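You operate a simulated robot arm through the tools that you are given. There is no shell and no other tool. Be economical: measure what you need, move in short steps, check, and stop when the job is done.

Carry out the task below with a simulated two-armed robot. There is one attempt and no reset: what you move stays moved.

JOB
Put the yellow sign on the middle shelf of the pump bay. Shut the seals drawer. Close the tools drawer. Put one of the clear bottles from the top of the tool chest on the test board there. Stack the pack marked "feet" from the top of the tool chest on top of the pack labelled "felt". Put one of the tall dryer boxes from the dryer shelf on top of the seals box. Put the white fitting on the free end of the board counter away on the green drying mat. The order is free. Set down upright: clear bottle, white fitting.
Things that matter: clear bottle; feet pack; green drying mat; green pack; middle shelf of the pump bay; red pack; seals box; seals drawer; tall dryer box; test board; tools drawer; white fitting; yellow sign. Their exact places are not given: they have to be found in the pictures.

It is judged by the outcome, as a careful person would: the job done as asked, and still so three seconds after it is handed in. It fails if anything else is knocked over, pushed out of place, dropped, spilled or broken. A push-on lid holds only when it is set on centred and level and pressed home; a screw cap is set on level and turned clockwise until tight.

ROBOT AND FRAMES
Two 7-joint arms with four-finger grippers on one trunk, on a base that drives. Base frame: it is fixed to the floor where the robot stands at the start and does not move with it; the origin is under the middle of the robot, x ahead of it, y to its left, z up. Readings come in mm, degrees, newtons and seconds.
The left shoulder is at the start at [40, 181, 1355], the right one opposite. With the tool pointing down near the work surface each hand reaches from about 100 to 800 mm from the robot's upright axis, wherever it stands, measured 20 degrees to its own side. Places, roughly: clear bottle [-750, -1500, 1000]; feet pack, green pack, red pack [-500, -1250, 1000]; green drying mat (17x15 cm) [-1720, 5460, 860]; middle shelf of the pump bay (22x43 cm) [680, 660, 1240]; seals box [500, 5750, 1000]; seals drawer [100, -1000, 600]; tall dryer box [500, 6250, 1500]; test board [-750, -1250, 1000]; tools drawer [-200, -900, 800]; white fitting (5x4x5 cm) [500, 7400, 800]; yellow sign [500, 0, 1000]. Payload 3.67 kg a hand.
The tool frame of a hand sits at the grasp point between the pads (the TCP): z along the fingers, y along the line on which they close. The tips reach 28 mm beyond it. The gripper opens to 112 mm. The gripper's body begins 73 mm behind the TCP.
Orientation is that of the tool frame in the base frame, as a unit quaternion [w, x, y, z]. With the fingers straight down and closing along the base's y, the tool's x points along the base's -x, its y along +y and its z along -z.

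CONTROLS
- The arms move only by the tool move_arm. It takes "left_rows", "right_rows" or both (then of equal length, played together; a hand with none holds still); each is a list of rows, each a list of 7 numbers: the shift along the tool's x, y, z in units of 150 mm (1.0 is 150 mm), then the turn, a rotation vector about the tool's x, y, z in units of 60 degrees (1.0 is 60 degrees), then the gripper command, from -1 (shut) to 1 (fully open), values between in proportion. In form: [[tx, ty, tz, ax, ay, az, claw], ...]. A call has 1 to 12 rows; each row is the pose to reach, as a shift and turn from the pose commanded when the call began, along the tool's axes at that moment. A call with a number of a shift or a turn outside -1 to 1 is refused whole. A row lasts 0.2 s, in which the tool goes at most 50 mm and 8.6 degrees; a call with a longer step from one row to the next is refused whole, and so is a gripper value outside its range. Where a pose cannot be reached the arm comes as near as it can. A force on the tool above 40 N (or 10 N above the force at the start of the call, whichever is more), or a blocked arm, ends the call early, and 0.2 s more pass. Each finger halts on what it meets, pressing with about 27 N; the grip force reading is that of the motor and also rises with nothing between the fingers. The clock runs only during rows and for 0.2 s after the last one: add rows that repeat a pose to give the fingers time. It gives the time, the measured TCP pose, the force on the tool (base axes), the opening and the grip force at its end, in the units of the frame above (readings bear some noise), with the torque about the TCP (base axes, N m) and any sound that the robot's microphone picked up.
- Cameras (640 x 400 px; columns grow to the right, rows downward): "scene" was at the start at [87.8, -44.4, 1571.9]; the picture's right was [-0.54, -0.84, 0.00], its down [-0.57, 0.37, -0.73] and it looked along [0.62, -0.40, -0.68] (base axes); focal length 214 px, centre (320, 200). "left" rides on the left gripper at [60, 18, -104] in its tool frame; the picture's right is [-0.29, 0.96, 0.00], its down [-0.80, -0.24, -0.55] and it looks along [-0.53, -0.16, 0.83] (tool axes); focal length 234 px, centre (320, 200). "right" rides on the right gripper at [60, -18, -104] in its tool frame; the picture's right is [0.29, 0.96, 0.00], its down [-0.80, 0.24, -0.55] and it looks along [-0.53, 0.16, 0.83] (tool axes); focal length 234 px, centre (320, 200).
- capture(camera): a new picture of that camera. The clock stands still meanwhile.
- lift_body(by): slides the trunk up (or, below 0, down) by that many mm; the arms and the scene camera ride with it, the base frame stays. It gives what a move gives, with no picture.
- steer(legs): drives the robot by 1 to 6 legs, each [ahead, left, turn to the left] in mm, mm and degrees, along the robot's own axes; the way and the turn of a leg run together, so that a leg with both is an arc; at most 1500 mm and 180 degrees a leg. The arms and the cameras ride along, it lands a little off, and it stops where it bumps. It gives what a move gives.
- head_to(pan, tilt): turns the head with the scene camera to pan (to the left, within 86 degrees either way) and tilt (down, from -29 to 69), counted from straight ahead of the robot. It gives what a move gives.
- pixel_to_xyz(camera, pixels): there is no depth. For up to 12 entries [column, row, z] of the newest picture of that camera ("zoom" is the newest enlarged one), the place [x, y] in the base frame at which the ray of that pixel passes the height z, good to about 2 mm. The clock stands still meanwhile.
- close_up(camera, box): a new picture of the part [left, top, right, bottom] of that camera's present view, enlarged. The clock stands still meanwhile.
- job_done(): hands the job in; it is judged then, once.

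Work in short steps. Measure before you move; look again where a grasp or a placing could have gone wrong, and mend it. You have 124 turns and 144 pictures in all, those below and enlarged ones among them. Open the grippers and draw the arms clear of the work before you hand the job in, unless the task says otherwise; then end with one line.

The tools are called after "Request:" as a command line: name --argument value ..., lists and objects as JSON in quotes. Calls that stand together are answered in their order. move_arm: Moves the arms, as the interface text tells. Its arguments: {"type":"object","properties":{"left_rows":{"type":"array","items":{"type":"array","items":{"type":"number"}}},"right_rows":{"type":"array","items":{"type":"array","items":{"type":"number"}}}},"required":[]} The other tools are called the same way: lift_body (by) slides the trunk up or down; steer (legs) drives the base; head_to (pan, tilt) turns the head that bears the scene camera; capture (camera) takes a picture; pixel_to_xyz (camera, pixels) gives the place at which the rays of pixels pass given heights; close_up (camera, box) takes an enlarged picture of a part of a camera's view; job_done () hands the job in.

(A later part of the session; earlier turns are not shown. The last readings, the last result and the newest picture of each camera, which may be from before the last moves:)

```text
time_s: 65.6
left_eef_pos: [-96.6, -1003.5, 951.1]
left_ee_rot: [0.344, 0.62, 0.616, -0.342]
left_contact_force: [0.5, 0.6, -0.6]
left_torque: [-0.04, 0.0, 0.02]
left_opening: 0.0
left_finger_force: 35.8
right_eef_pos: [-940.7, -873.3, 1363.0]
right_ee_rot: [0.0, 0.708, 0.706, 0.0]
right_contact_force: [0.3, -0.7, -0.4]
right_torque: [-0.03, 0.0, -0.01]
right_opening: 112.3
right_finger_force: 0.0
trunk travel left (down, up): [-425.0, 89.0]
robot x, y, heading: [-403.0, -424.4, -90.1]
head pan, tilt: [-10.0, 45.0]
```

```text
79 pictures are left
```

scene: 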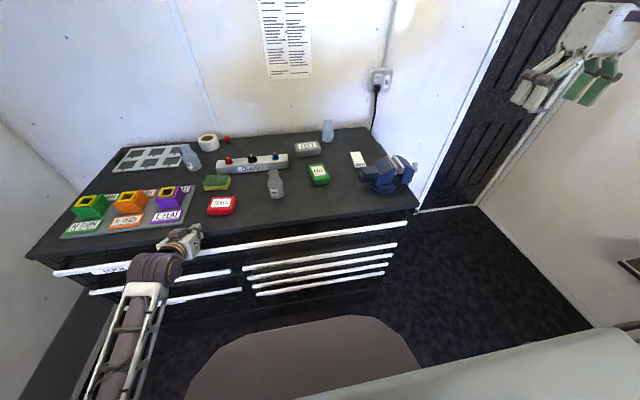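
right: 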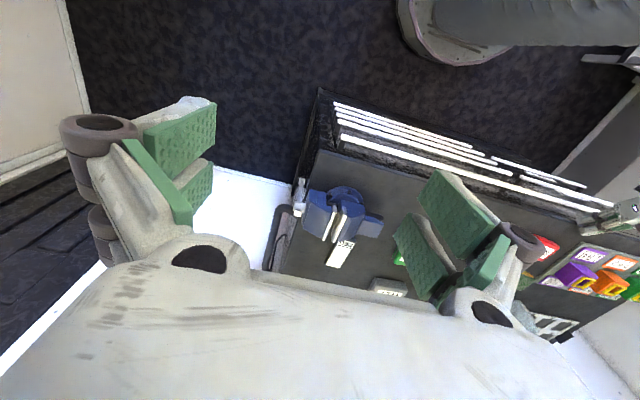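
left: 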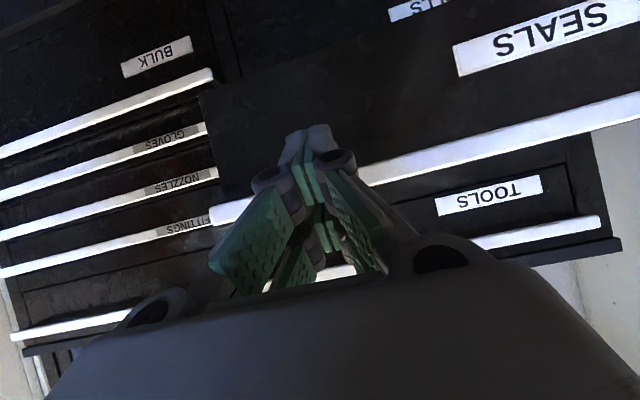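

The left hand touched the chest's front edge during the drive; everything on top still stands. I pull that hand back and up out of the way.

Request:
move_arm --left_rows '[[0.12, 0, -0.2, 0, 0, 0, -1], [0.24, 0, -0.4, 0, 0, 0, -1], [0.36, 0, -0.6, 0, 0, 0, -1], [0.3, 0, -0.8, 0, 0, 0, -1], [0.1, 0, -0.95, 0, 0, 0, -1], [-0.15, 0, -1.0, 0, 0, 0, -1]]'

Request:
move_arm --left_rows '[[-0.2, 0, -0.2, 0, 0, 0, -1], [-0.4, 0, -0.4, 0, 0, 0, -1], [-0.6, 0, -0.6, 0, 0, 0, -1], [-0.8, 0, -0.8, 0, 0, 0, -1]]'

Request:
capture --camera "scene"

Request:
capture --camera "left"

```text
time_s: 67.0
left_eef_pos: [-92.3, -908.4, 1038.4]
left_ee_rot: [0.343, 0.621, 0.617, -0.342]
left_contact_force: [-0.4, 0.1, -0.2]
left_torque: [0.01, 0.01, -0.03]
left_opening: 0.1
left_finger_force: 36.0
left hand out of reach, approached as far as the arm can: row 5, 6
right_eef_pos: [-939.4, -876.3, 1361.2]
right_ee_rot: [-0.001, 0.709, 0.706, 0.0]
right_contact_force: [-0.8, -0.4, -0.4]
right_torque: [0.03, -0.01, 0.03]
right_opening: 112.0
right_finger_force: 0.0
trunk travel left (down, up): [-425.0, 89.0]
robot x, y, heading: [-405.6, -425.7, -90.2]
head pan, tilt: [-10.0, 45.0]
```

```text
time_s: 68.0
left_eef_pos: [-70.7, -943.1, 1204.0]
left_ee_rot: [0.344, 0.62, 0.617, -0.341]
left_contact_force: [-1.5, -1.1, -0.1]
left_torque: [-0.01, -0.03, -0.03]
left_opening: 0.2
left_finger_force: 35.6
left hand out of reach, approached as far as the arm can: row 1, 2, 3, 4
right_eef_pos: [-940.9, -874.9, 1362.9]
right_ee_rot: [-0.001, 0.708, 0.706, 0.001]
right_contact_force: [0.0, 0.3, -0.4]
right_torque: [0.03, -0.01, 0.0]
right_opening: 111.9
right_finger_force: 0.1
trunk travel left (down, up): [-425.0, 89.0]
robot x, y, heading: [-402.1, -427.5, -90.1]
head pan, tilt: [-10.0, 45.0]
```

```text
78 pictures are left
```

scene: 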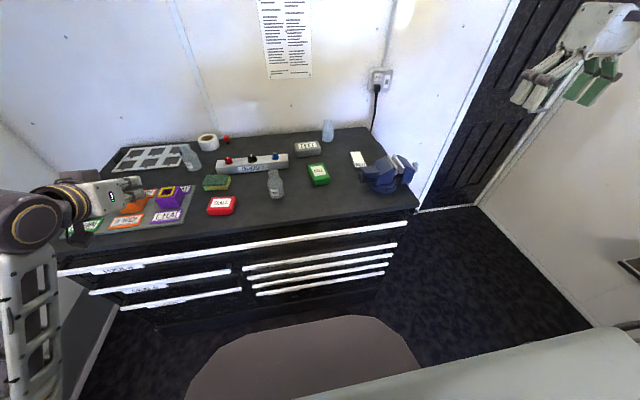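

```text
77 pictures are left
```

left: 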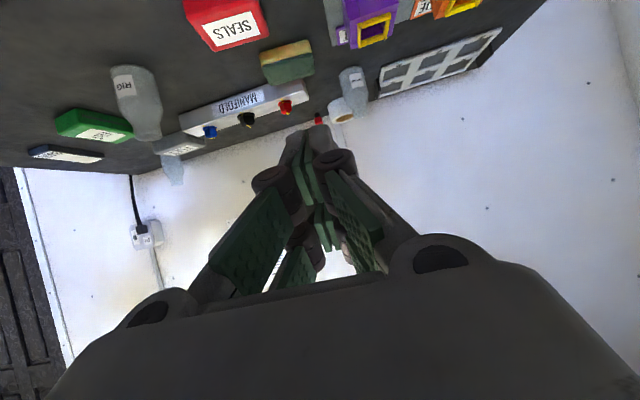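

I triangulate the items from scene, left and right views.

Request:
pixel_to_xyz --camera "scene" --pixels '[[318, 171, 950], [318, 171, 920], [358, 159, 950], [358, 159, 920], [306, 145, 950], [306, 145, 920], [222, 202, 950], [222, 202, 920]]'

Request:
pixel_to_xyz --camera "left" --pixels '[[100, 134, 950], [100, 134, 920], [68, 153, 950], [68, 153, 920], [234, 30, 950], [234, 30, 920]]'

Request:
pixel_to_xyz --camera "right" --pixels '[[340, 253, 950], [340, 253, 920], [388, 290, 950], [388, 290, 920]]'

```text
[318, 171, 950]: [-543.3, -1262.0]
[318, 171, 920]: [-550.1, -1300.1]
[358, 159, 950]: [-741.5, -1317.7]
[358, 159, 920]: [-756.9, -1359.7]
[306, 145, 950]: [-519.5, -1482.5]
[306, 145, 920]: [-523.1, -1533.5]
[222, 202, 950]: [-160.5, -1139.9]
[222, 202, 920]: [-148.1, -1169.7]
```

```text
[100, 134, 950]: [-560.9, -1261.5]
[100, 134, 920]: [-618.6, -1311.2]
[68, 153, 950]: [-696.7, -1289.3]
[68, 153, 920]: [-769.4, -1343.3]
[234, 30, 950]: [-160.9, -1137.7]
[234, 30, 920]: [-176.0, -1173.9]
```

```text
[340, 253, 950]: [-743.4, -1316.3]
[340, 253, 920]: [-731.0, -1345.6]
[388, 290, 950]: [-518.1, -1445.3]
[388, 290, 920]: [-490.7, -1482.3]
```

FELT top ≈ (-543,-1260,953), FEET ≈ (-520,-1465), board ≈ (-742,-1317), chest top ≈ 925–930. I drive 220 mm closer with both hands high.

Request:
steer --legs '[[220, 0, 0]]'

Request:
head_to --pan -10 --tilt 50

Request:
capture --camera "scene"

Request:
capture --camera "right"

```text
time_s: 69.8
left_eef_pos: [-72.7, -1164.1, 1203.7]
left_ee_rot: [0.344, 0.621, 0.615, -0.343]
left_contact_force: [-0.6, -0.5, 0.5]
left_torque: [-0.01, 0.01, -0.01]
left_opening: 0.0
left_finger_force: 35.5
right_eef_pos: [-941.3, -1093.6, 1363.7]
right_ee_rot: [0.0, 0.709, 0.705, 0.0]
right_contact_force: [-0.3, 0.2, 0.1]
right_torque: [-0.01, -0.02, 0.01]
right_opening: 112.0
right_finger_force: 0.0
trunk travel left (down, up): [-425.0, 89.0]
robot x, y, heading: [-404.4, -648.4, -90.2]
head pan, tilt: [-10.0, 45.0]
```

```text
time_s: 70.4
left_eef_pos: [-73.1, -1164.9, 1203.2]
left_ee_rot: [0.343, 0.621, 0.617, -0.341]
left_contact_force: [0.0, 0.6, -0.3]
left_torque: [0.02, -0.04, 0.0]
left_opening: 0.1
left_finger_force: 35.9
right_eef_pos: [-942.1, -1095.3, 1362.5]
right_ee_rot: [-0.001, 0.709, 0.705, 0.0]
right_contact_force: [0.2, -0.2, -1.3]
right_torque: [0.01, 0.0, 0.0]
right_opening: 112.0
right_finger_force: 0.1
trunk travel left (down, up): [-425.0, 89.0]
robot x, y, heading: [-407.3, -648.2, -90.2]
head pan, tilt: [-10.0, 50.0]
```

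```text
76 pictures are left
```

scene: 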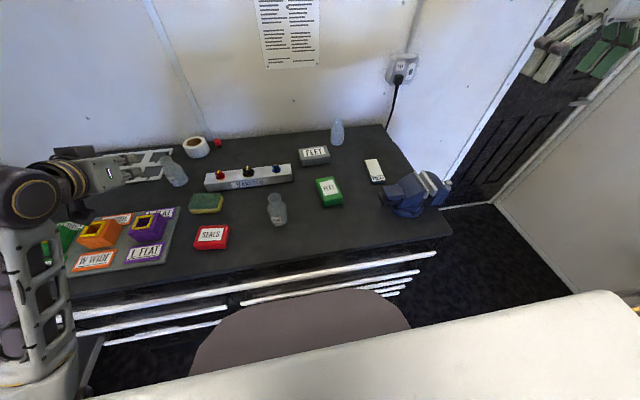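

```text
75 pictures are left
```

right: 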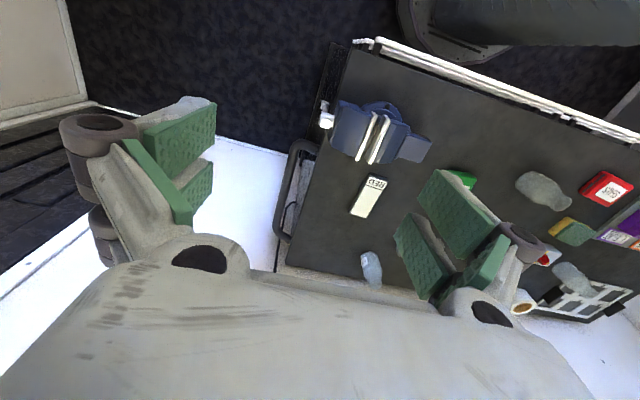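

I zoom in and measure the FEET and FELT pack outlines.

Request:
close_up --camera "scene" --box '[260, 110, 420, 210]'

Request:
pixel_to_xyz --camera "zoom" --pixels '[[155, 153, 955], [267, 145, 955], [282, 187, 955], [163, 195, 955], [224, 285, 955], [299, 267, 955], [330, 350, 955], [252, 373, 955]]'

```text
4.00 times, centred on (340, 160) of scene
```

zoom: 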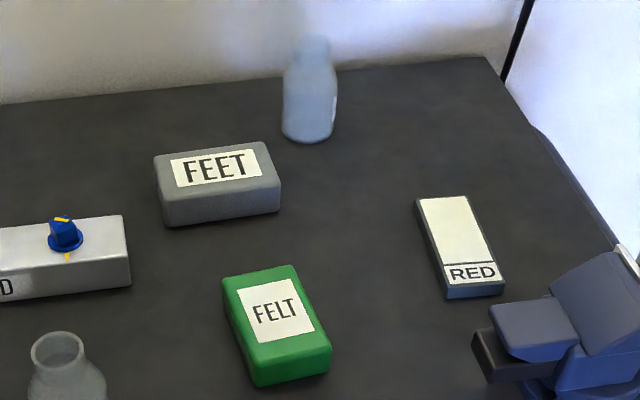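

```text
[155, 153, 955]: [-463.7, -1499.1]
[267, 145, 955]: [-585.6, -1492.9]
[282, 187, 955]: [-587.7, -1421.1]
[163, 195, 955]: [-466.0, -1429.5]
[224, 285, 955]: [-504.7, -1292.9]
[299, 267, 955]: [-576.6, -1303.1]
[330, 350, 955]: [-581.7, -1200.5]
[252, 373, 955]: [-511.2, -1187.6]
```

Request:
pixel_to_xyz --camera "zoom" --pixels '[[280, 213, 925], [167, 227, 925], [282, 187, 965], [163, 197, 965], [328, 373, 925], [255, 387, 925], [417, 200, 945], [468, 195, 945], [505, 285, 945], [445, 289, 945], [305, 137, 927], [92, 400, 927]]'

Request:
pixel_to_xyz --camera "right" --pixels '[[349, 213, 945], [363, 175, 945], [386, 181, 945], [370, 217, 945], [349, 213, 955], [370, 217, 955]]'

```text
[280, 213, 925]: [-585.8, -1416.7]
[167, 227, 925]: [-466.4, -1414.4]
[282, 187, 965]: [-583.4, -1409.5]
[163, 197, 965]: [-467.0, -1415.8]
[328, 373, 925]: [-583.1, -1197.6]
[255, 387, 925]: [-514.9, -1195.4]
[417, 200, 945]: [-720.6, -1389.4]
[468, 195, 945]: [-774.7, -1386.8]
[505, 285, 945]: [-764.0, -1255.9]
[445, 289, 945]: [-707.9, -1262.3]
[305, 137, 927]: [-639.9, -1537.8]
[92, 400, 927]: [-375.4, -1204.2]
```

```text
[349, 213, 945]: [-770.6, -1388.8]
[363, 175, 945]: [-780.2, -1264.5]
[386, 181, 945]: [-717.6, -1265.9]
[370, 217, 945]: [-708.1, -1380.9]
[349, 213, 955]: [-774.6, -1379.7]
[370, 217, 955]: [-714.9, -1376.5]
```

Request:
pixel_to_xyz --camera "scene" --pixels '[[345, 289, 100], [345, 289, 300], [345, 289, 500], [345, 289, 800]]'

Request:
move_arm --right_rows '[[0, 0.25, 0, 0, 0, 0.125, 1], [0, 0.5, 0, 0, 0, 0.25, 1], [0, 0.75, 0, 0, 0, 0.375, 1], [0, 1.0, 0, 0, 0, 0.5, 1], [-0.25, 1.0, 0, 0, 0, 0.625, 1], [-0.5, 1.0, 0, 0, 0, 0.75, 1]]'

```text
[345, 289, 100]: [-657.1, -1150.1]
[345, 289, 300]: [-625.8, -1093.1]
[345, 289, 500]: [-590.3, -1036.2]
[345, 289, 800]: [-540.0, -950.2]
```

```text
time_s: 71.8
left_eef_pos: [-74.1, -1167.1, 1202.6]
left_ee_rot: [0.344, 0.621, 0.616, -0.341]
left_contact_force: [0.6, -1.0, 0.3]
left_torque: [0.02, 0.0, 0.02]
left_opening: 0.2
left_finger_force: 35.7
right_eef_pos: [-791.6, -1172.8, 1361.8]
right_ee_rot: [-0.001, 0.925, 0.379, 0.0]
right_contact_force: [-0.3, 0.1, -0.2]
right_torque: [0.03, -0.03, 0.01]
right_opening: 111.8
right_finger_force: 0.0
trunk travel left (down, up): [-425.0, 89.0]
robot x, y, heading: [-402.7, -647.7, -90.3]
head pan, tilt: [-10.0, 50.0]
```

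Half the turn is done. I complete the 90° turn while moving toward the FEET pack.

Request:
move_arm --right_rows '[[0, 0.25, 0.1, 0, 0, 0.125, 1], [0, 0.5, 0.2, 0, 0, 0.25, 1], [0, 0.75, 0.3, 0, 0, 0.375, 1], [0, 1.0, 0.4, 0, 0, 0.5, 1], [0, 1.0, 0.5, 0, 0, 0.625, 1], [0, 1.0, 0.6, 0, 0, 0.75, 1]]'

Request:
move_arm --right_rows '[[0.25, 0.2, 0, 0, 0, 0, 1], [0.5, 0.4, 0, 0, 0, 0, 1], [0.75, 0.6, 0, 0, 0, 0, 1], [1.0, 0.8, 0, 0, 0, 0, 1], [1.0, 1.0, 0.0, 0, 0, 0, 1]]'

Request:
capture --camera "right"

Request:
capture --camera "scene"

```text
time_s: 73.2
left_eef_pos: [-73.8, -1163.8, 1203.5]
left_ee_rot: [0.344, 0.621, 0.616, -0.341]
left_contact_force: [-0.2, 0.9, 0.5]
left_torque: [0.0, 0.0, -0.02]
left_opening: 0.0
left_finger_force: 35.5
right_eef_pos: [-685.0, -1276.2, 1273.7]
right_ee_rot: [-0.001, 1.0, -0.004, 0.0]
right_contact_force: [0.6, 0.6, 0.4]
right_torque: [0.0, -0.03, 0.0]
right_opening: 111.9
right_finger_force: 0.1
trunk travel left (down, up): [-425.0, 89.0]
robot x, y, heading: [-403.7, -644.9, -90.0]
head pan, tilt: [-10.0, 50.0]
```

```text
time_s: 74.4
left_eef_pos: [-73.3, -1164.7, 1204.3]
left_ee_rot: [0.343, 0.621, 0.617, -0.341]
left_contact_force: [0.5, 0.1, -0.1]
left_torque: [0.02, 0.01, -0.03]
left_opening: 0.1
left_finger_force: 35.8
right_eef_pos: [-609.4, -1304.9, 1258.8]
right_ee_rot: [0.0, 1.0, -0.003, 0.001]
right_contact_force: [-0.8, -0.4, -0.2]
right_torque: [-0.02, -0.01, 0.01]
right_opening: 112.2
right_finger_force: 0.0
right hand out of reach, approached as far as the arm can: row 2, 3, 4, 5
trunk travel left (down, up): [-425.0, 89.0]
robot x, y, heading: [-404.8, -647.1, -90.1]
head pan, tilt: [-10.0, 50.0]
```

```text
73 pictures are left
```

right: 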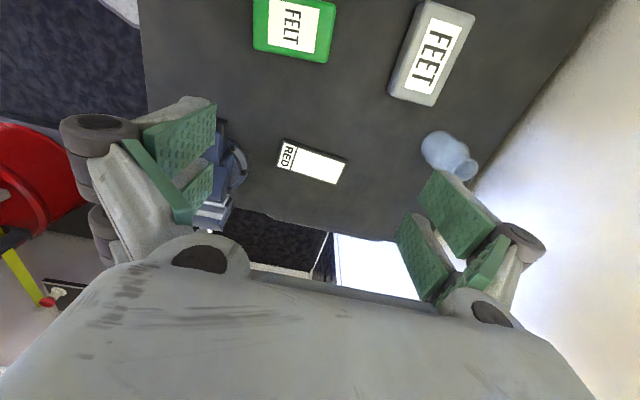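

```text
72 pictures are left
```

scene: 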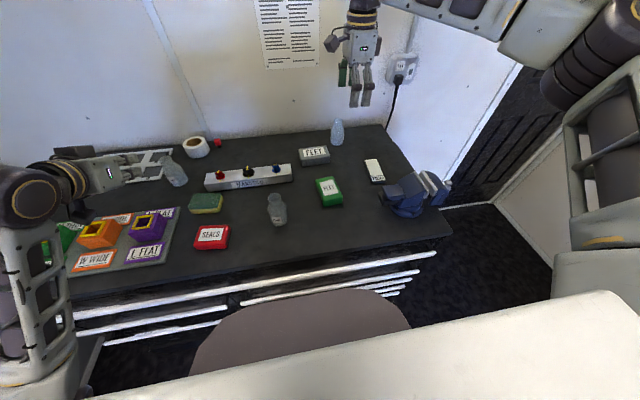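

The hand ran out of reach because the shoulder is high. I lower the trunk 130 mm (left hand still ~1074, clear) and creep 35 mm ahead.

Request:
lift_body --by -130

Request:
steer --legs '[[35, 60, 0]]'

Request:
move_arm --right_rows '[[0.05, 0.25, 0, 0, 0, 0, 1], [0.1, 0.5, 0, 0, 0, 0, 1], [0.15, 0.75, 0, 0, 0, 0, 1]]'

Request:
capture --camera "right"

```text
time_s: 76.0
left_eef_pos: [-73.5, -1164.6, 1072.8]
left_ee_rot: [0.344, 0.621, 0.616, -0.342]
left_contact_force: [-0.5, -0.2, -0.2]
left_torque: [0.01, 0.04, -0.01]
left_opening: 0.0
left_finger_force: 35.6
right_eef_pos: [-607.9, -1303.7, 1129.7]
right_ee_rot: [0.001, 1.0, -0.002, 0.001]
right_contact_force: [0.4, 0.1, 0.4]
right_torque: [0.0, 0.02, -0.02]
right_opening: 112.1
right_finger_force: 0.1
trunk travel left (down, up): [-295.0, 219.0]
robot x, y, heading: [-400.6, -648.8, -90.2]
head pan, tilt: [-10.0, 50.0]
```

```text
time_s: 77.0
left_eef_pos: [-13.9, -1201.1, 1074.0]
left_ee_rot: [0.343, 0.621, 0.617, -0.342]
left_contact_force: [-0.1, -0.5, -0.8]
left_torque: [-0.01, 0.0, -0.04]
left_opening: 0.0
left_finger_force: 35.8
right_eef_pos: [-547.3, -1339.3, 1129.3]
right_ee_rot: [0.0, 1.0, -0.003, 0.0]
right_contact_force: [0.6, -0.3, 0.3]
right_torque: [0.04, 0.07, -0.05]
right_opening: 112.1
right_finger_force: 0.0
trunk travel left (down, up): [-295.0, 219.0]
robot x, y, heading: [-344.9, -678.2, -90.2]
head pan, tilt: [-10.0, 50.0]
```

```text
time_s: 77.8
left_eef_pos: [-15.3, -1198.8, 1073.8]
left_ee_rot: [0.344, 0.621, 0.616, -0.342]
left_contact_force: [-0.3, 0.0, 0.2]
left_torque: [0.03, -0.01, 0.03]
left_opening: 0.0
left_finger_force: 36.1
right_eef_pos: [-574.3, -1354.6, 1119.9]
right_ee_rot: [0.001, 1.0, -0.002, 0.001]
right_contact_force: [-0.6, -0.1, -0.6]
right_torque: [-0.01, 0.01, -0.04]
right_opening: 111.8
right_finger_force: 0.0
right hand out of reach, approached as far as the arm can: row 1, 2, 3
trunk travel left (down, up): [-295.0, 219.0]
robot x, y, heading: [-345.6, -682.9, -90.0]
head pan, tilt: [-10.0, 50.0]
```

```text
71 pictures are left
```

right: 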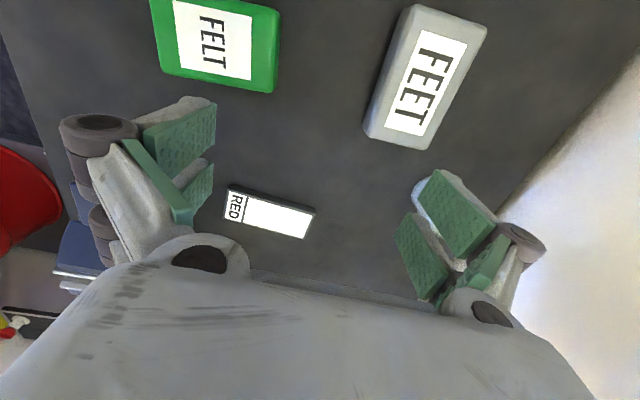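

The +90° wrist turn limits the reach. I turn the wrist the other way round (to −90°) in three calls, staying high.

Request:
move_arm --right_rows '[[0, -0.1, 0, 0, 0, -0.14, 1], [0, -0.2, 0, 0, 0, -0.28, 1], [0, -0.3, 0, 0, 0, -0.42, 1], [0, -0.4, 0, 0, 0, -0.56, 1], [0, -0.5, 0, 0, 0, -0.7, 1], [0, -0.5, 0, 0, 0, -0.84, 1], [0, -0.5, 0, 0, 0, -0.98, 1]]'

Request:
move_arm --right_rows '[[0, 0, 0, 0, 0, -0.14, 1], [0, 0, 0, 0, 0, -0.28, 1], [0, 0, 0, 0, 0, -0.42, 1], [0, 0, 0, 0, 0, -0.56, 1], [0, 0, 0, 0, 0, -0.7, 1], [0, 0, 0, 0, 0, -0.84, 1], [0, 0, 0, 0, 0, -1.0, 1]]'

Request:
move_arm --right_rows '[[0, 0, 0, 0, 0, -0.14, 1], [0, 0, 0, 0, 0, -0.28, 1], [0, 0, 0, 0, 0, -0.42, 1], [0, 0, 0, 0, 0, -0.56, 1], [0, 0, 0, 0, 0, -0.7, 1], [0, 0, 0, 0, 0, -0.84, 1], [0, 0, 0, 0, 0, -1.0, 1]]'

Request:
capture --camera "scene"

```text
time_s: 79.4
left_eef_pos: [-13.9, -1199.3, 1073.7]
left_ee_rot: [0.344, 0.621, 0.616, -0.342]
left_contact_force: [0.6, -0.2, 0.2]
left_torque: [-0.01, -0.01, 0.01]
left_opening: 0.0
left_finger_force: 35.8
right_eef_pos: [-573.7, -1281.5, 1118.0]
right_ee_rot: [0.001, 0.872, 0.489, 0.0]
right_contact_force: [0.4, -0.3, 0.4]
right_torque: [0.01, 0.02, -0.03]
right_opening: 112.0
right_finger_force: 0.0
trunk travel left (down, up): [-295.0, 219.0]
robot x, y, heading: [-343.3, -682.6, -90.2]
head pan, tilt: [-10.0, 50.0]
```

```text
refused: row 7 steps farther than a row can; nothing moved
```

```text
refused: row 7 steps farther than a row can; nothing moved
```

```text
70 pictures are left
```

scene: 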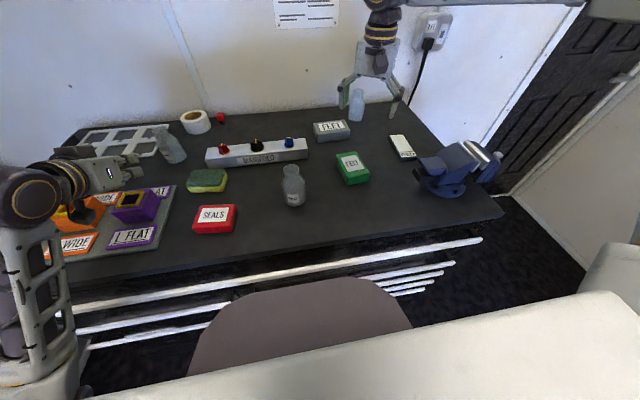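

Request:
move_arm --right_rows '[[0, 0, 0, 0, 0, -0.14, 1], [0, 0, 0, 0, 0, -0.28, 1], [0, 0, 0, 0, 0, -0.42, 1], [0, 0, 0, 0, 0, -0.56, 1], [0, 0, 0, 0, 0, -0.7, 1], [0, 0, 0, 0, 0, -0.84, 1], [0, 0, 0, 0, 0, -0.98, 1], [0, 0, 0, 0, 0, -1.0, 1]]'

Request:
move_arm --right_rows '[[0, 0, 0, 0, 0, -0.14, 1], [0, 0, 0, 0, 0, -0.28, 1], [0, 0, 0, 0, 0, -0.42, 1], [0, 0, 0, 0, 0, -0.56, 1], [0, 0, 0, 0, 0, -0.7, 1], [0, 0, 0, 0, 0, -0.84, 1], [0, 0, 0, 0, 0, -0.98, 1], [0, 0, 0, 0, 0, -1.0, 1]]'

Request:
capture --camera "right"

```text
time_s: 81.2
left_eef_pos: [-13.7, -1199.3, 1074.8]
left_ee_rot: [0.343, 0.621, 0.616, -0.343]
left_contact_force: [-0.6, -0.3, -0.5]
left_torque: [0.01, 0.01, 0.03]
left_opening: 0.1
left_finger_force: 35.4
right_eef_pos: [-574.0, -1283.5, 1117.6]
right_ee_rot: [0.001, 0.511, 0.86, 0.001]
right_contact_force: [0.3, 0.0, -0.4]
right_torque: [0.0, 0.0, -0.01]
right_opening: 111.6
right_finger_force: 0.0
trunk travel left (down, up): [-295.0, 219.0]
robot x, y, heading: [-342.4, -680.0, -90.3]
head pan, tilt: [-10.0, 50.0]
```

```text
time_s: 83.0
left_eef_pos: [-13.7, -1199.3, 1073.1]
left_ee_rot: [0.343, 0.622, 0.615, -0.342]
left_contact_force: [-0.5, -0.1, -0.1]
left_torque: [0.0, 0.02, -0.01]
left_opening: 0.0
left_finger_force: 35.4
right_eef_pos: [-574.5, -1282.0, 1117.8]
right_ee_rot: [0.001, 0.012, 1.0, 0.0]
right_contact_force: [-0.3, 0.4, 0.4]
right_torque: [-0.01, -0.01, -0.02]
right_opening: 112.0
right_finger_force: 0.0
trunk travel left (down, up): [-295.0, 219.0]
robot x, y, heading: [-346.8, -681.8, -89.9]
head pan, tilt: [-10.0, 50.0]
```

```text
69 pictures are left
```

right: 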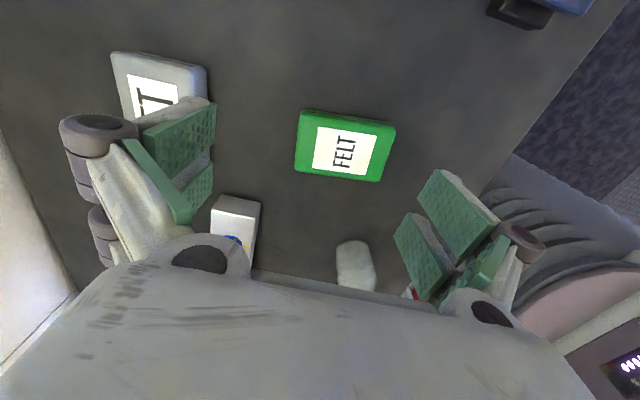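

Now I move over the FEET pack and check reach.

Request:
move_arm --right_rows '[[-0.1, -0.25, 0.1, 0, 0, 0, 1], [-0.2, -0.5, 0.2, 0, 0, 0, 1], [-0.3, -0.75, 0.3, 0, 0, 0, 1], [-0.32, -1.0, 0.4, 0, 0, 0, 1]]'

Request:
capture --camera "right"

Request:
close_up --camera "scene" --box '[280, 60, 440, 200]'

```text
time_s: 84.0
left_eef_pos: [-14.9, -1199.8, 1072.7]
left_ee_rot: [0.343, 0.621, 0.616, -0.342]
left_contact_force: [0.2, -0.5, 0.0]
left_torque: [0.01, 0.01, -0.03]
left_opening: 0.3
left_finger_force: 35.2
right_eef_pos: [-568.2, -1356.8, 1062.2]
right_ee_rot: [0.002, 0.013, 1.0, -0.001]
right_contact_force: [0.8, -0.2, 0.2]
right_torque: [0.0, -0.04, 0.01]
right_opening: 112.2
right_finger_force: 0.0
right hand out of reach, approached as far as the arm can: row 2, 3, 4
trunk travel left (down, up): [-295.0, 219.0]
robot x, y, heading: [-345.5, -684.3, -90.2]
head pan, tilt: [-10.0, 50.0]
```

```text
68 pictures are left
```

right: 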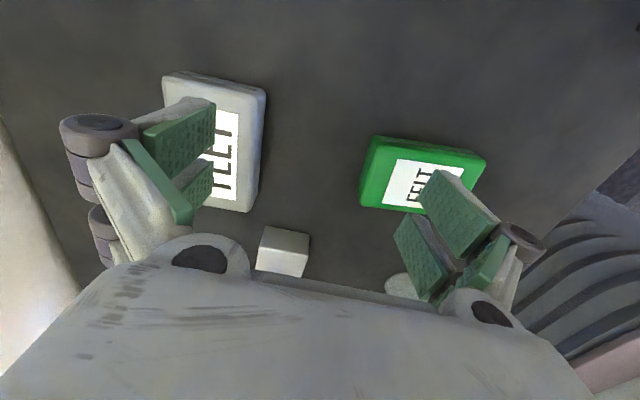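

```text
2.86 times, centred on (360, 130) of scene
```

zoom: 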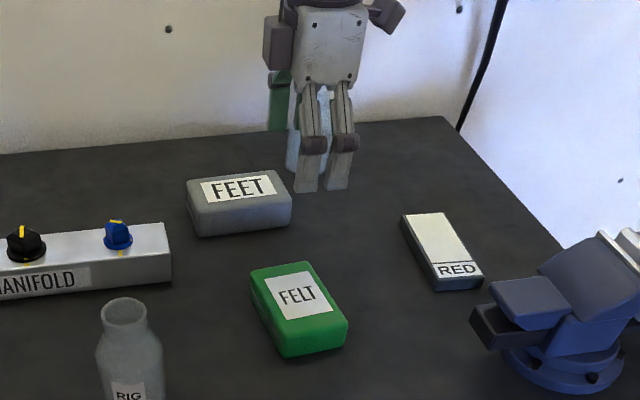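

Reach ends at ~710 mm here. I test once whether it gets longer when the hand is lower (tips still above the packs).

Request:
move_arm --right_rows '[[-0.1, 0, 0.17, 0, 0, 0, 1], [-0.2, 0, 0.33, 0, 0, 0, 1], [-0.28, -0.2, 0.36, 0, 0, 0, 1], [-0.28, -0.4, 0.36, 0, 0, 0, 1], [-0.28, -0.62, 0.36, 0, 0, 0, 1]]'

```text
time_s: 85.2
left_eef_pos: [-14.9, -1198.9, 1072.9]
left_ee_rot: [0.343, 0.621, 0.616, -0.342]
left_contact_force: [0.1, 0.0, 0.0]
left_torque: [0.01, -0.03, -0.05]
left_opening: 0.0
left_finger_force: 36.1
right_eef_pos: [-572.5, -1356.3, 1019.6]
right_ee_rot: [0.001, 0.014, 1.0, -0.001]
right_contact_force: [0.1, 0.3, -0.3]
right_torque: [-0.03, 0.0, 0.0]
right_opening: 112.0
right_finger_force: 0.1
right hand out of reach, approached as far as the arm can: row 1, 2, 3, 4, 5
trunk travel left (down, up): [-295.0, 219.0]
robot x, y, heading: [-347.5, -679.7, -90.4]
head pan, tilt: [-10.0, 50.0]
```

The wrist turn itself limits it. From the chest's right end (facing +x) I could grip FEET with the natural wrist. I raise up, back off and look at the room on that side.

Request:
lift_body --by 200

Request:
steer --legs '[[-350, 0, 0]]'

Request:
head_to --pan -60 --tilt 35

Request:
capture --camera "scene"

Request:
pixel_to_xyz --camera "scene" --pixels '[[320, 200, 0], [100, 150, 0], [500, 150, 0], [320, 100, 0], [320, 300, 0]]'

```text
time_s: 87.4
left_eef_pos: [-14.5, -1199.1, 1273.8]
left_ee_rot: [0.343, 0.621, 0.616, -0.342]
left_contact_force: [0.3, -0.1, -0.3]
left_torque: [-0.01, -0.02, -0.02]
left_opening: 0.0
left_finger_force: 35.7
right_eef_pos: [-572.8, -1356.5, 1220.0]
right_ee_rot: [0.001, 0.013, 1.0, -0.001]
right_contact_force: [-0.4, -0.5, 0.4]
right_torque: [-0.03, 0.02, -0.04]
right_opening: 111.7
right_finger_force: 0.0
trunk travel left (down, up): [-495.0, 19.0]
robot x, y, heading: [-350.2, -682.0, -90.2]
head pan, tilt: [-10.0, 50.0]
```

```text
time_s: 89.7
left_eef_pos: [-13.1, -849.9, 1273.2]
left_ee_rot: [0.343, 0.622, 0.615, -0.342]
left_contact_force: [0.7, -0.2, 0.6]
left_torque: [0.03, -0.01, -0.03]
left_opening: 0.1
left_finger_force: 35.6
right_eef_pos: [-571.3, -1005.7, 1218.9]
right_ee_rot: [0.001, 0.015, 1.0, -0.001]
right_contact_force: [0.0, -0.4, -0.7]
right_torque: [0.01, -0.01, -0.01]
right_opening: 112.1
right_finger_force: 0.1
trunk travel left (down, up): [-495.0, 19.0]
robot x, y, heading: [-350.1, -329.8, -90.4]
head pan, tilt: [-10.0, 50.0]
```

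```text
time_s: 90.9
left_eef_pos: [-15.2, -847.9, 1274.2]
left_ee_rot: [0.343, 0.622, 0.615, -0.342]
left_contact_force: [-0.1, 0.2, -0.1]
left_torque: [0.01, 0.01, 0.01]
left_opening: 0.0
left_finger_force: 35.9
right_eef_pos: [-572.9, -1003.6, 1220.5]
right_ee_rot: [0.001, 0.015, 1.0, -0.001]
right_contact_force: [0.5, 0.8, 0.3]
right_torque: [0.0, -0.04, -0.02]
right_opening: 112.0
right_finger_force: 0.1
trunk travel left (down, up): [-495.0, 19.0]
robot x, y, heading: [-342.1, -332.2, -90.7]
head pan, tilt: [-60.0, 35.0]
```

```text
66 pictures are left
```

scene: 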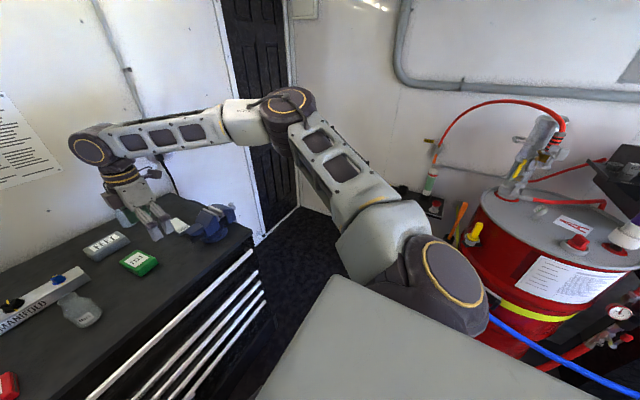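

```text
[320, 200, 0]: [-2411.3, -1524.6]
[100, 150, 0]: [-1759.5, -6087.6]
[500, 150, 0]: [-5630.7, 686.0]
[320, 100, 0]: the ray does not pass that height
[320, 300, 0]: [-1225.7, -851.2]
```

A drum blocks that side. Instead, from the front I'll hook a closed fingertip behind the FEET pack with the natural wrist, draw it ~95 mm nearer, then grip it. First I turn the wrist back and drive in again.

Request:
move_arm --right_rows '[[0, 0, 0, 0, 0, 0.14, 0], [0, 0, 0, 0, 0, 0.28, -1], [0, 0, 0, 0, 0, 0.42, -1], [0, 0, 0, 0, 0, 0.56, -1], [0, 0, 0, 0, 0, 0.7, -1], [0, 0, 0, 0, 0, 0.84, -1], [0, 0, 0, 0, 0, 0.98, -1]]'

Request:
move_arm --right_rows '[[0, 0, 0, 0, 0, 0.14, -1], [0, 0, 0, 0, 0, 0.28, -1], [0, 0, 0, 0, 0, 0.42, -1], [0, 0, 0, 0, 0, 0.54, -1]]'

Request:
steer --legs '[[0, 85, 0], [355, 0, 0]]'

Request:
head_to --pan -10 --tilt 45

Request:
capture --camera "scene"

```text
time_s: 92.5
left_eef_pos: [-14.3, -847.7, 1273.9]
left_ee_rot: [0.342, 0.623, 0.615, -0.342]
left_contact_force: [-0.3, 0.9, -0.1]
left_torque: [0.01, 0.05, -0.01]
left_opening: 0.3
left_finger_force: 35.9
right_eef_pos: [-572.3, -1004.3, 1220.5]
right_ee_rot: [0.001, 0.505, 0.863, -0.001]
right_contact_force: [0.3, 0.2, -0.4]
right_torque: [-0.04, -0.03, 0.01]
right_opening: 0.0
right_finger_force: 26.7
trunk travel left (down, up): [-495.0, 19.0]
robot x, y, heading: [-346.1, -327.5, -90.3]
head pan, tilt: [-60.0, 35.0]
```

```text
time_s: 93.5
left_eef_pos: [-13.5, -848.5, 1273.8]
left_ee_rot: [0.343, 0.622, 0.614, -0.343]
left_contact_force: [-0.1, 0.3, 0.2]
left_torque: [0.04, -0.01, 0.0]
left_opening: 0.0
left_finger_force: 35.7
right_eef_pos: [-573.0, -1003.0, 1220.2]
right_ee_rot: [0.001, 0.726, 0.688, 0.0]
right_contact_force: [1.0, 0.3, 1.4]
right_torque: [-0.02, -0.02, -0.01]
right_opening: 0.0
right_finger_force: 26.9
trunk travel left (down, up): [-495.0, 19.0]
robot x, y, heading: [-344.9, -328.7, -90.1]
head pan, tilt: [-60.0, 35.0]
```

```text
time_s: 96.5
left_eef_pos: [69.5, -1203.5, 1274.6]
left_ee_rot: [0.343, 0.622, 0.615, -0.343]
left_contact_force: [0.7, -0.2, -0.3]
left_torque: [0.03, -0.03, -0.03]
left_opening: 0.1
left_finger_force: 36.3
right_eef_pos: [-489.9, -1358.0, 1221.0]
right_ee_rot: [0.002, 0.724, 0.689, -0.001]
right_contact_force: [-0.7, 0.4, 0.1]
right_torque: [-0.02, 0.03, 0.01]
right_opening: 0.1
right_finger_force: 27.0
trunk travel left (down, up): [-495.0, 19.0]
robot x, y, heading: [-258.9, -685.9, -90.3]
head pan, tilt: [-60.0, 35.0]
```

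```text
time_s: 97.7
left_eef_pos: [69.8, -1203.7, 1273.8]
left_ee_rot: [0.343, 0.622, 0.615, -0.342]
left_contact_force: [0.3, 0.0, -0.1]
left_torque: [-0.01, -0.01, -0.02]
left_opening: 0.0
left_finger_force: 35.5
right_eef_pos: [-489.3, -1359.8, 1220.0]
right_ee_rot: [0.002, 0.724, 0.69, 0.0]
right_contact_force: [0.5, 0.2, 0.0]
right_torque: [0.02, 0.0, -0.02]
right_opening: 0.0
right_finger_force: 26.5
trunk travel left (down, up): [-495.0, 19.0]
robot x, y, heading: [-260.2, -688.8, -90.5]
head pan, tilt: [-10.0, 45.0]
```

```text
65 pictures are left
```

scene: 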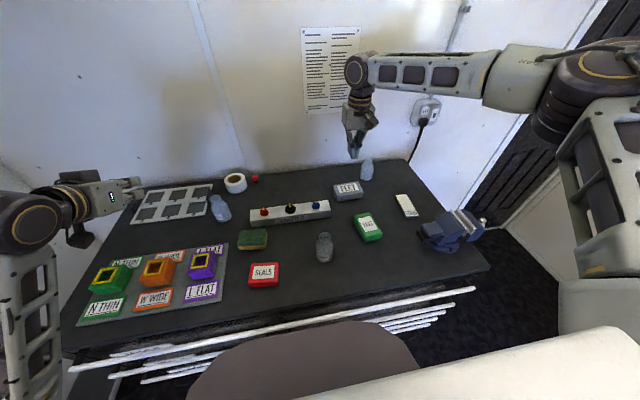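

Request:
capture --camera "right"

Request:
close_up --camera "scene" --box '[300, 150, 460, 250]'

```text
64 pictures are left
```

right: 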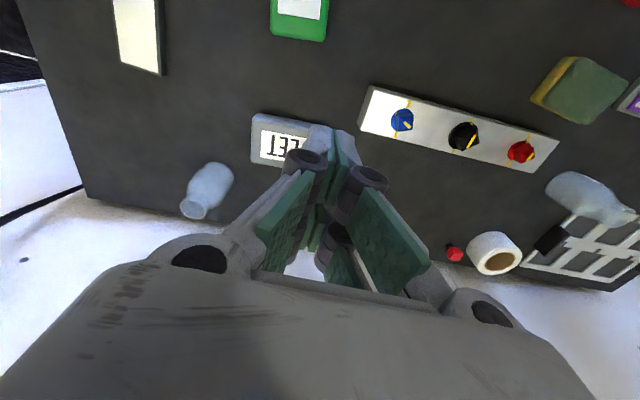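

```text
4.00 times, centred on (380, 200) of scene
```

zoom: 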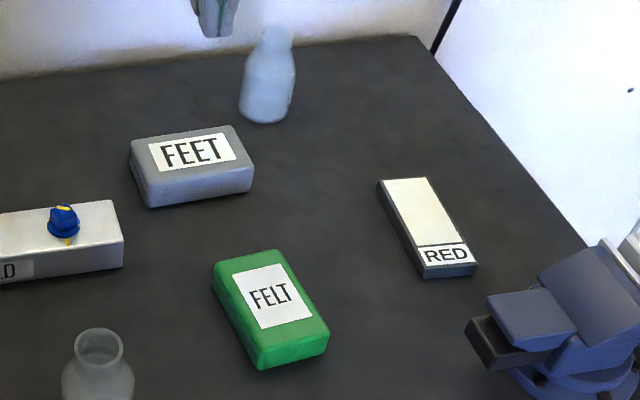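

Request:
pixel_to_xyz --camera "right" --pixels '[[250, 162, 962], [253, 115, 962], [250, 215, 925], [330, 190, 925], [307, 123, 962]]'

Request:
pixel_to_xyz --camera "zoom" --pixels '[[130, 148, 962], [233, 125, 962], [253, 165, 962], [147, 185, 962], [150, 205, 925], [253, 190, 925], [180, 55, 925]]'

```text
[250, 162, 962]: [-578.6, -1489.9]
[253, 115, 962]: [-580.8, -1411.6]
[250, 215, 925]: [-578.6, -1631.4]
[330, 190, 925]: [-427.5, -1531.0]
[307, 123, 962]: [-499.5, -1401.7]
```

```text
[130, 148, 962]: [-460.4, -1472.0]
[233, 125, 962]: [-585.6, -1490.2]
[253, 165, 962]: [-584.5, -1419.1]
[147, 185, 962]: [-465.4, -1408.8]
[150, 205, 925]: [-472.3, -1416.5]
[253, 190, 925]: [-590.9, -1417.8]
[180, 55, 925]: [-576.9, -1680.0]
```

FEET spans y −1413…−1485. I go behind it: tilt 25°, closed fingers, first above.

Request:
move_arm --right_rows '[[-0.25, -0.06, 0, 0, -0.11, 0, -1], [-0.5, -0.12, 0, 0, -0.22, 0, -1], [-0.75, -0.16, 0, 0, -0.33, 0, -1], [-0.933, -0.2, 0.1, 0, -0.417, 0, -1], [-0.933, -0.2, 0.4, 0, -0.417, 0, -1], [-0.933, -0.2, 0.7, 0, -0.417, 0, -1], [-0.933, -0.2, 1.0, 0, -0.417, 0, -1]]'

Request:
capture --camera "right"

Request:
close_up --camera "scene" --box '[300, 110, 460, 230]'

```text
time_s: 99.3
left_eef_pos: [69.2, -1204.1, 1274.0]
left_ee_rot: [0.343, 0.622, 0.615, -0.342]
left_contact_force: [-0.1, -0.2, 0.9]
left_torque: [0.01, 0.02, -0.04]
left_opening: 0.0
left_finger_force: 35.5
right_eef_pos: [-554.0, -1439.5, 1103.7]
right_ee_rot: [0.152, 0.707, 0.672, -0.157]
right_contact_force: [-0.6, 0.0, 0.9]
right_torque: [0.03, -0.02, -0.01]
right_opening: 0.0
right_finger_force: 27.1
right hand out of reach, approached as far as the arm can: row 1, 2, 3, 4, 5, 6, 7
trunk travel left (down, up): [-495.0, 19.0]
robot x, y, heading: [-260.5, -685.0, -90.4]
head pan, tilt: [-10.0, 45.0]
```

```text
62 pictures are left
```

right: 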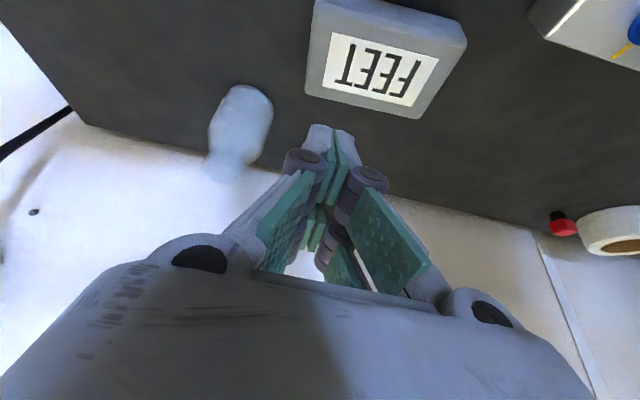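

```text
3.33 times, centred on (380, 170) of scene
```

zoom: 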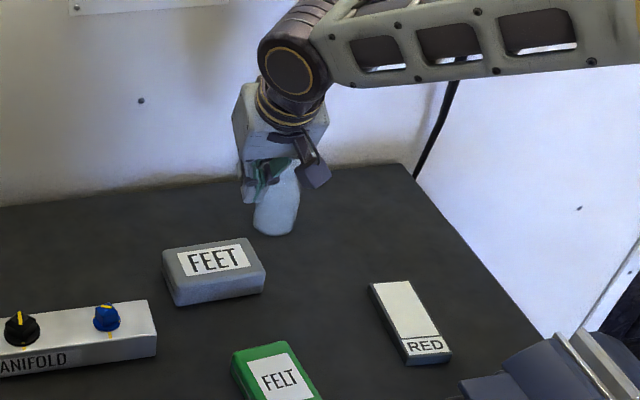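

Reach is short because the shoulder is high. I raise the hand 120 mm, tilt to 35°, and lower the trunk 170 mm.

Request:
move_arm --right_rows '[[-0.11, 0, -0.24, 0, -0.08, 0, -1], [-0.22, 0, -0.48, 0, -0.167, 0, -1], [-0.338, 0, -0.725, 0, -0.167, 0, -1]]'

Request:
lift_body --by -150

Request:
capture --camera "right"

```text
time_s: 100.1
left_eef_pos: [71.1, -1204.7, 1274.2]
left_ee_rot: [0.343, 0.622, 0.615, -0.342]
left_contact_force: [0.5, -0.7, 0.3]
left_torque: [0.0, 0.03, -0.04]
left_opening: 0.0
left_finger_force: 35.6
right_eef_pos: [-554.1, -1439.7, 1221.3]
right_ee_rot: [0.208, 0.691, 0.657, -0.218]
right_contact_force: [-0.2, -0.2, 0.2]
right_torque: [-0.03, 0.0, -0.02]
right_opening: 0.2
right_finger_force: 27.3
trunk travel left (down, up): [-495.0, 19.0]
robot x, y, heading: [-260.3, -681.9, -90.6]
head pan, tilt: [-10.0, 45.0]
```

```text
time_s: 101.9
left_eef_pos: [68.8, -1205.4, 1123.6]
left_ee_rot: [0.343, 0.622, 0.614, -0.343]
left_contact_force: [0.0, 0.1, -0.5]
left_torque: [-0.02, 0.02, 0.05]
left_opening: 0.0
left_finger_force: 36.0
right_eef_pos: [-553.8, -1438.8, 1072.2]
right_ee_rot: [0.209, 0.692, 0.656, -0.218]
right_contact_force: [0.2, -0.3, 0.0]
right_torque: [0.02, 0.01, 0.01]
right_opening: 0.0
right_finger_force: 27.4
trunk travel left (down, up): [-345.0, 169.0]
robot x, y, heading: [-264.7, -689.4, -90.2]
head pan, tilt: [-10.0, 45.0]
```

```text
60 pictures are left
```

right: 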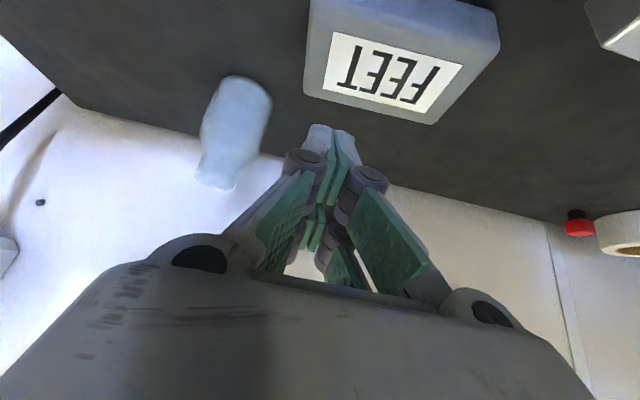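

I move ahead behind the pack, staying above it.

Request:
move_arm --right_rows '[[-0.18, 0.1, 0.12, 0, 0, 0, -1], [-0.355, 0.187, 0.249, 0, 0, 0, -1], [-0.28, 0.187, 0.35, 0, 0, 0, -1], [-0.2, 0.187, 0.467, 0, 0, 0, -1]]'

Request:
capture --camera "right"

Request:
close_up --camera "scene" --box '[300, 70, 460, 190]'

```text
time_s: 102.9
left_eef_pos: [69.0, -1204.2, 1123.3]
left_ee_rot: [0.343, 0.622, 0.615, -0.342]
left_contact_force: [-0.1, -0.4, -0.6]
left_torque: [0.0, 0.0, -0.01]
left_opening: 0.0
left_finger_force: 35.1
right_eef_pos: [-534.7, -1491.9, 1035.1]
right_ee_rot: [0.209, 0.692, 0.656, -0.219]
right_contact_force: [-0.6, -0.3, -0.3]
right_torque: [0.0, 0.0, -0.02]
right_opening: 0.0
right_finger_force: 26.7
right hand out of reach, approached as far as the arm can: row 2, 3, 4
trunk travel left (down, up): [-345.0, 169.0]
robot x, y, heading: [-260.9, -690.0, -90.3]
head pan, tilt: [-10.0, 45.0]
```

```text
59 pictures are left
```

right: 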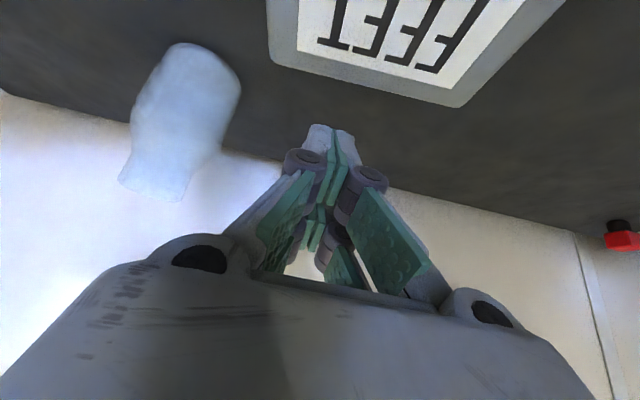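

```text
3.33 times, centred on (380, 130) of scene
```

zoom: 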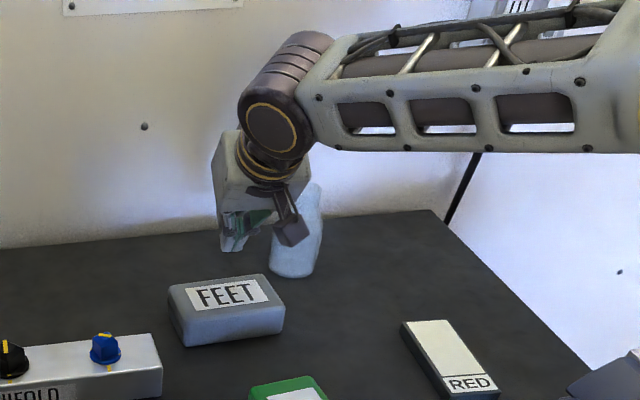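

I lower behind the pack in small steps.

Request:
move_arm --right_rows '[[-0.03, 0.0, 0.08, 0, 0, 0, -1], [0.03, 0, 0.18, 0, 0, 0, -1], [0.1, 0, 0.27, 0, 0, 0, -1], [0.16, 0, 0.36, 0, 0, 0, -1], [0.219, 0, 0.44, 0, 0, 0, -1]]'

Request:
capture --camera "right"

Request:
close_up --camera "scene" --box '[300, 70, 460, 190]'

```text
time_s: 104.0
left_eef_pos: [69.2, -1204.2, 1122.6]
left_ee_rot: [0.344, 0.622, 0.615, -0.343]
left_contact_force: [0.3, 0.1, -0.7]
left_torque: [0.03, -0.01, 0.03]
left_opening: 0.0
left_finger_force: 36.2
right_eef_pos: [-543.9, -1484.3, 1005.0]
right_ee_rot: [0.221, 0.689, 0.652, -0.226]
right_contact_force: [1.1, 3.0, 11.9]
right_torque: [0.17, -0.08, -0.07]
right_opening: 6.2
right_finger_force: 27.2
right hand out of reach, approached as far as the arm can: row 1, 2, 3, 4, 5
trunk travel left (down, up): [-345.0, 169.0]
robot x, y, heading: [-258.7, -687.4, -90.2]
head pan, tilt: [-10.0, 45.0]
stopped in row 5 (right hand): the force on the tool passed its limit at 47 N (the readings are from after the stop); the commanded pose is now the measured one
```

```text
57 pictures are left
```

right: 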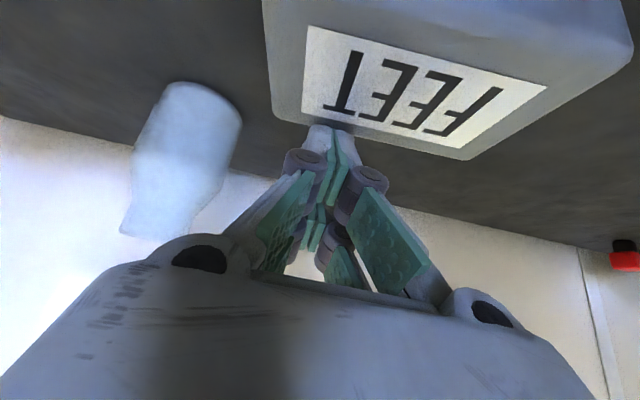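

```text
3.33 times, centred on (380, 130) of scene
```

zoom: 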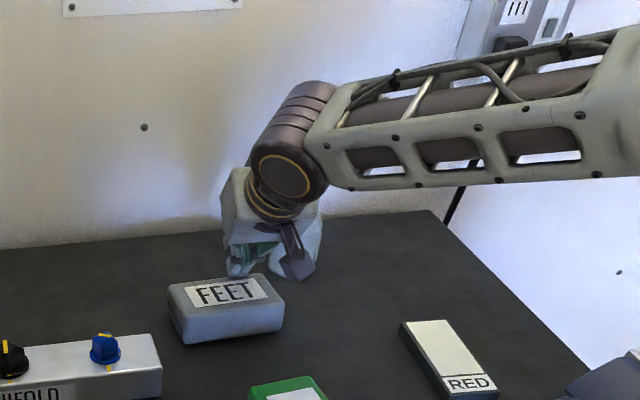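

The tip touched the pack's rear top edge at z≈982, so the pack is higher than I assumed. I lift off a little and re-triangulate heights.

Request:
move_arm --right_rows '[[-0.1, 0, -0.14, 0, 0, 0, -1], [-0.2, 0, -0.28, 0, 0, 0, -1]]'

Request:
capture --camera "right"

Request:
close_up --camera "scene" --box '[300, 110, 460, 230]'

```text
time_s: 104.5
left_eef_pos: [69.3, -1203.7, 1124.3]
left_ee_rot: [0.343, 0.622, 0.615, -0.343]
left_contact_force: [0.0, -0.2, -0.8]
left_torque: [0.03, 0.05, -0.01]
left_opening: 0.0
left_finger_force: 35.6
right_eef_pos: [-545.3, -1484.3, 1055.9]
right_ee_rot: [0.22, 0.689, 0.654, -0.225]
right_contact_force: [-0.8, 0.0, -0.5]
right_torque: [-0.01, 0.02, 0.0]
right_opening: 0.2
right_finger_force: 27.0
trunk travel left (down, up): [-345.0, 169.0]
robot x, y, heading: [-261.2, -687.0, -90.4]
head pan, tilt: [-10.0, 45.0]
```

```text
55 pictures are left
```

right: 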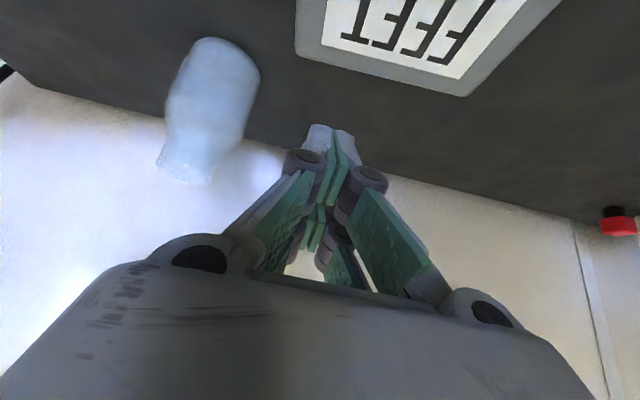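

```text
3.33 times, centred on (380, 170) of scene
```

zoom: 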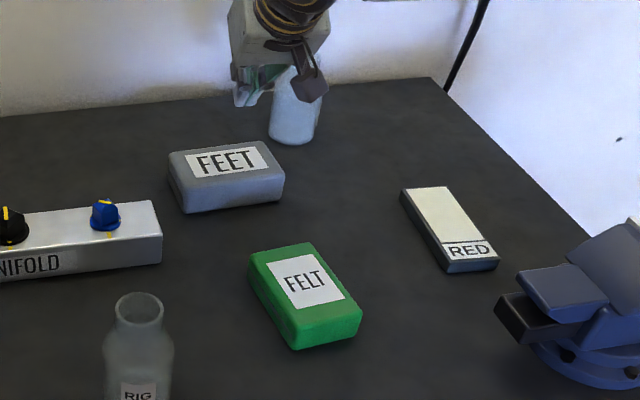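

Request:
pixel_to_xyz --camera "right" --pixels '[[322, 45, 960], [322, 45, 980], [462, 79, 960], [462, 79, 980], [296, 55, 970], [470, 96, 970]]'

Request:
pixel_to_xyz --camera "zoom" --pixels '[[255, 147, 960], [255, 147, 980], [186, 155, 960], [186, 155, 980], [267, 254, 960], [267, 254, 980], [345, 297, 960], [345, 297, 980]]'

```text
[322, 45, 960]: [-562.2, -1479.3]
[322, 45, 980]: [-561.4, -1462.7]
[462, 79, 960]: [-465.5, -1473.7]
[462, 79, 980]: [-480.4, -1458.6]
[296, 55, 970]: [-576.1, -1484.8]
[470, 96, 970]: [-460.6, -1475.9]
```

```text
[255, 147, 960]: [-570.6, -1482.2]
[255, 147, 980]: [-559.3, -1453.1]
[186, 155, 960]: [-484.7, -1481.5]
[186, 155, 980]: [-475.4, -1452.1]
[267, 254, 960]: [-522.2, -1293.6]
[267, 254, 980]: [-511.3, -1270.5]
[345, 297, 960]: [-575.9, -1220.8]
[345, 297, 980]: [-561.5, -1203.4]
```

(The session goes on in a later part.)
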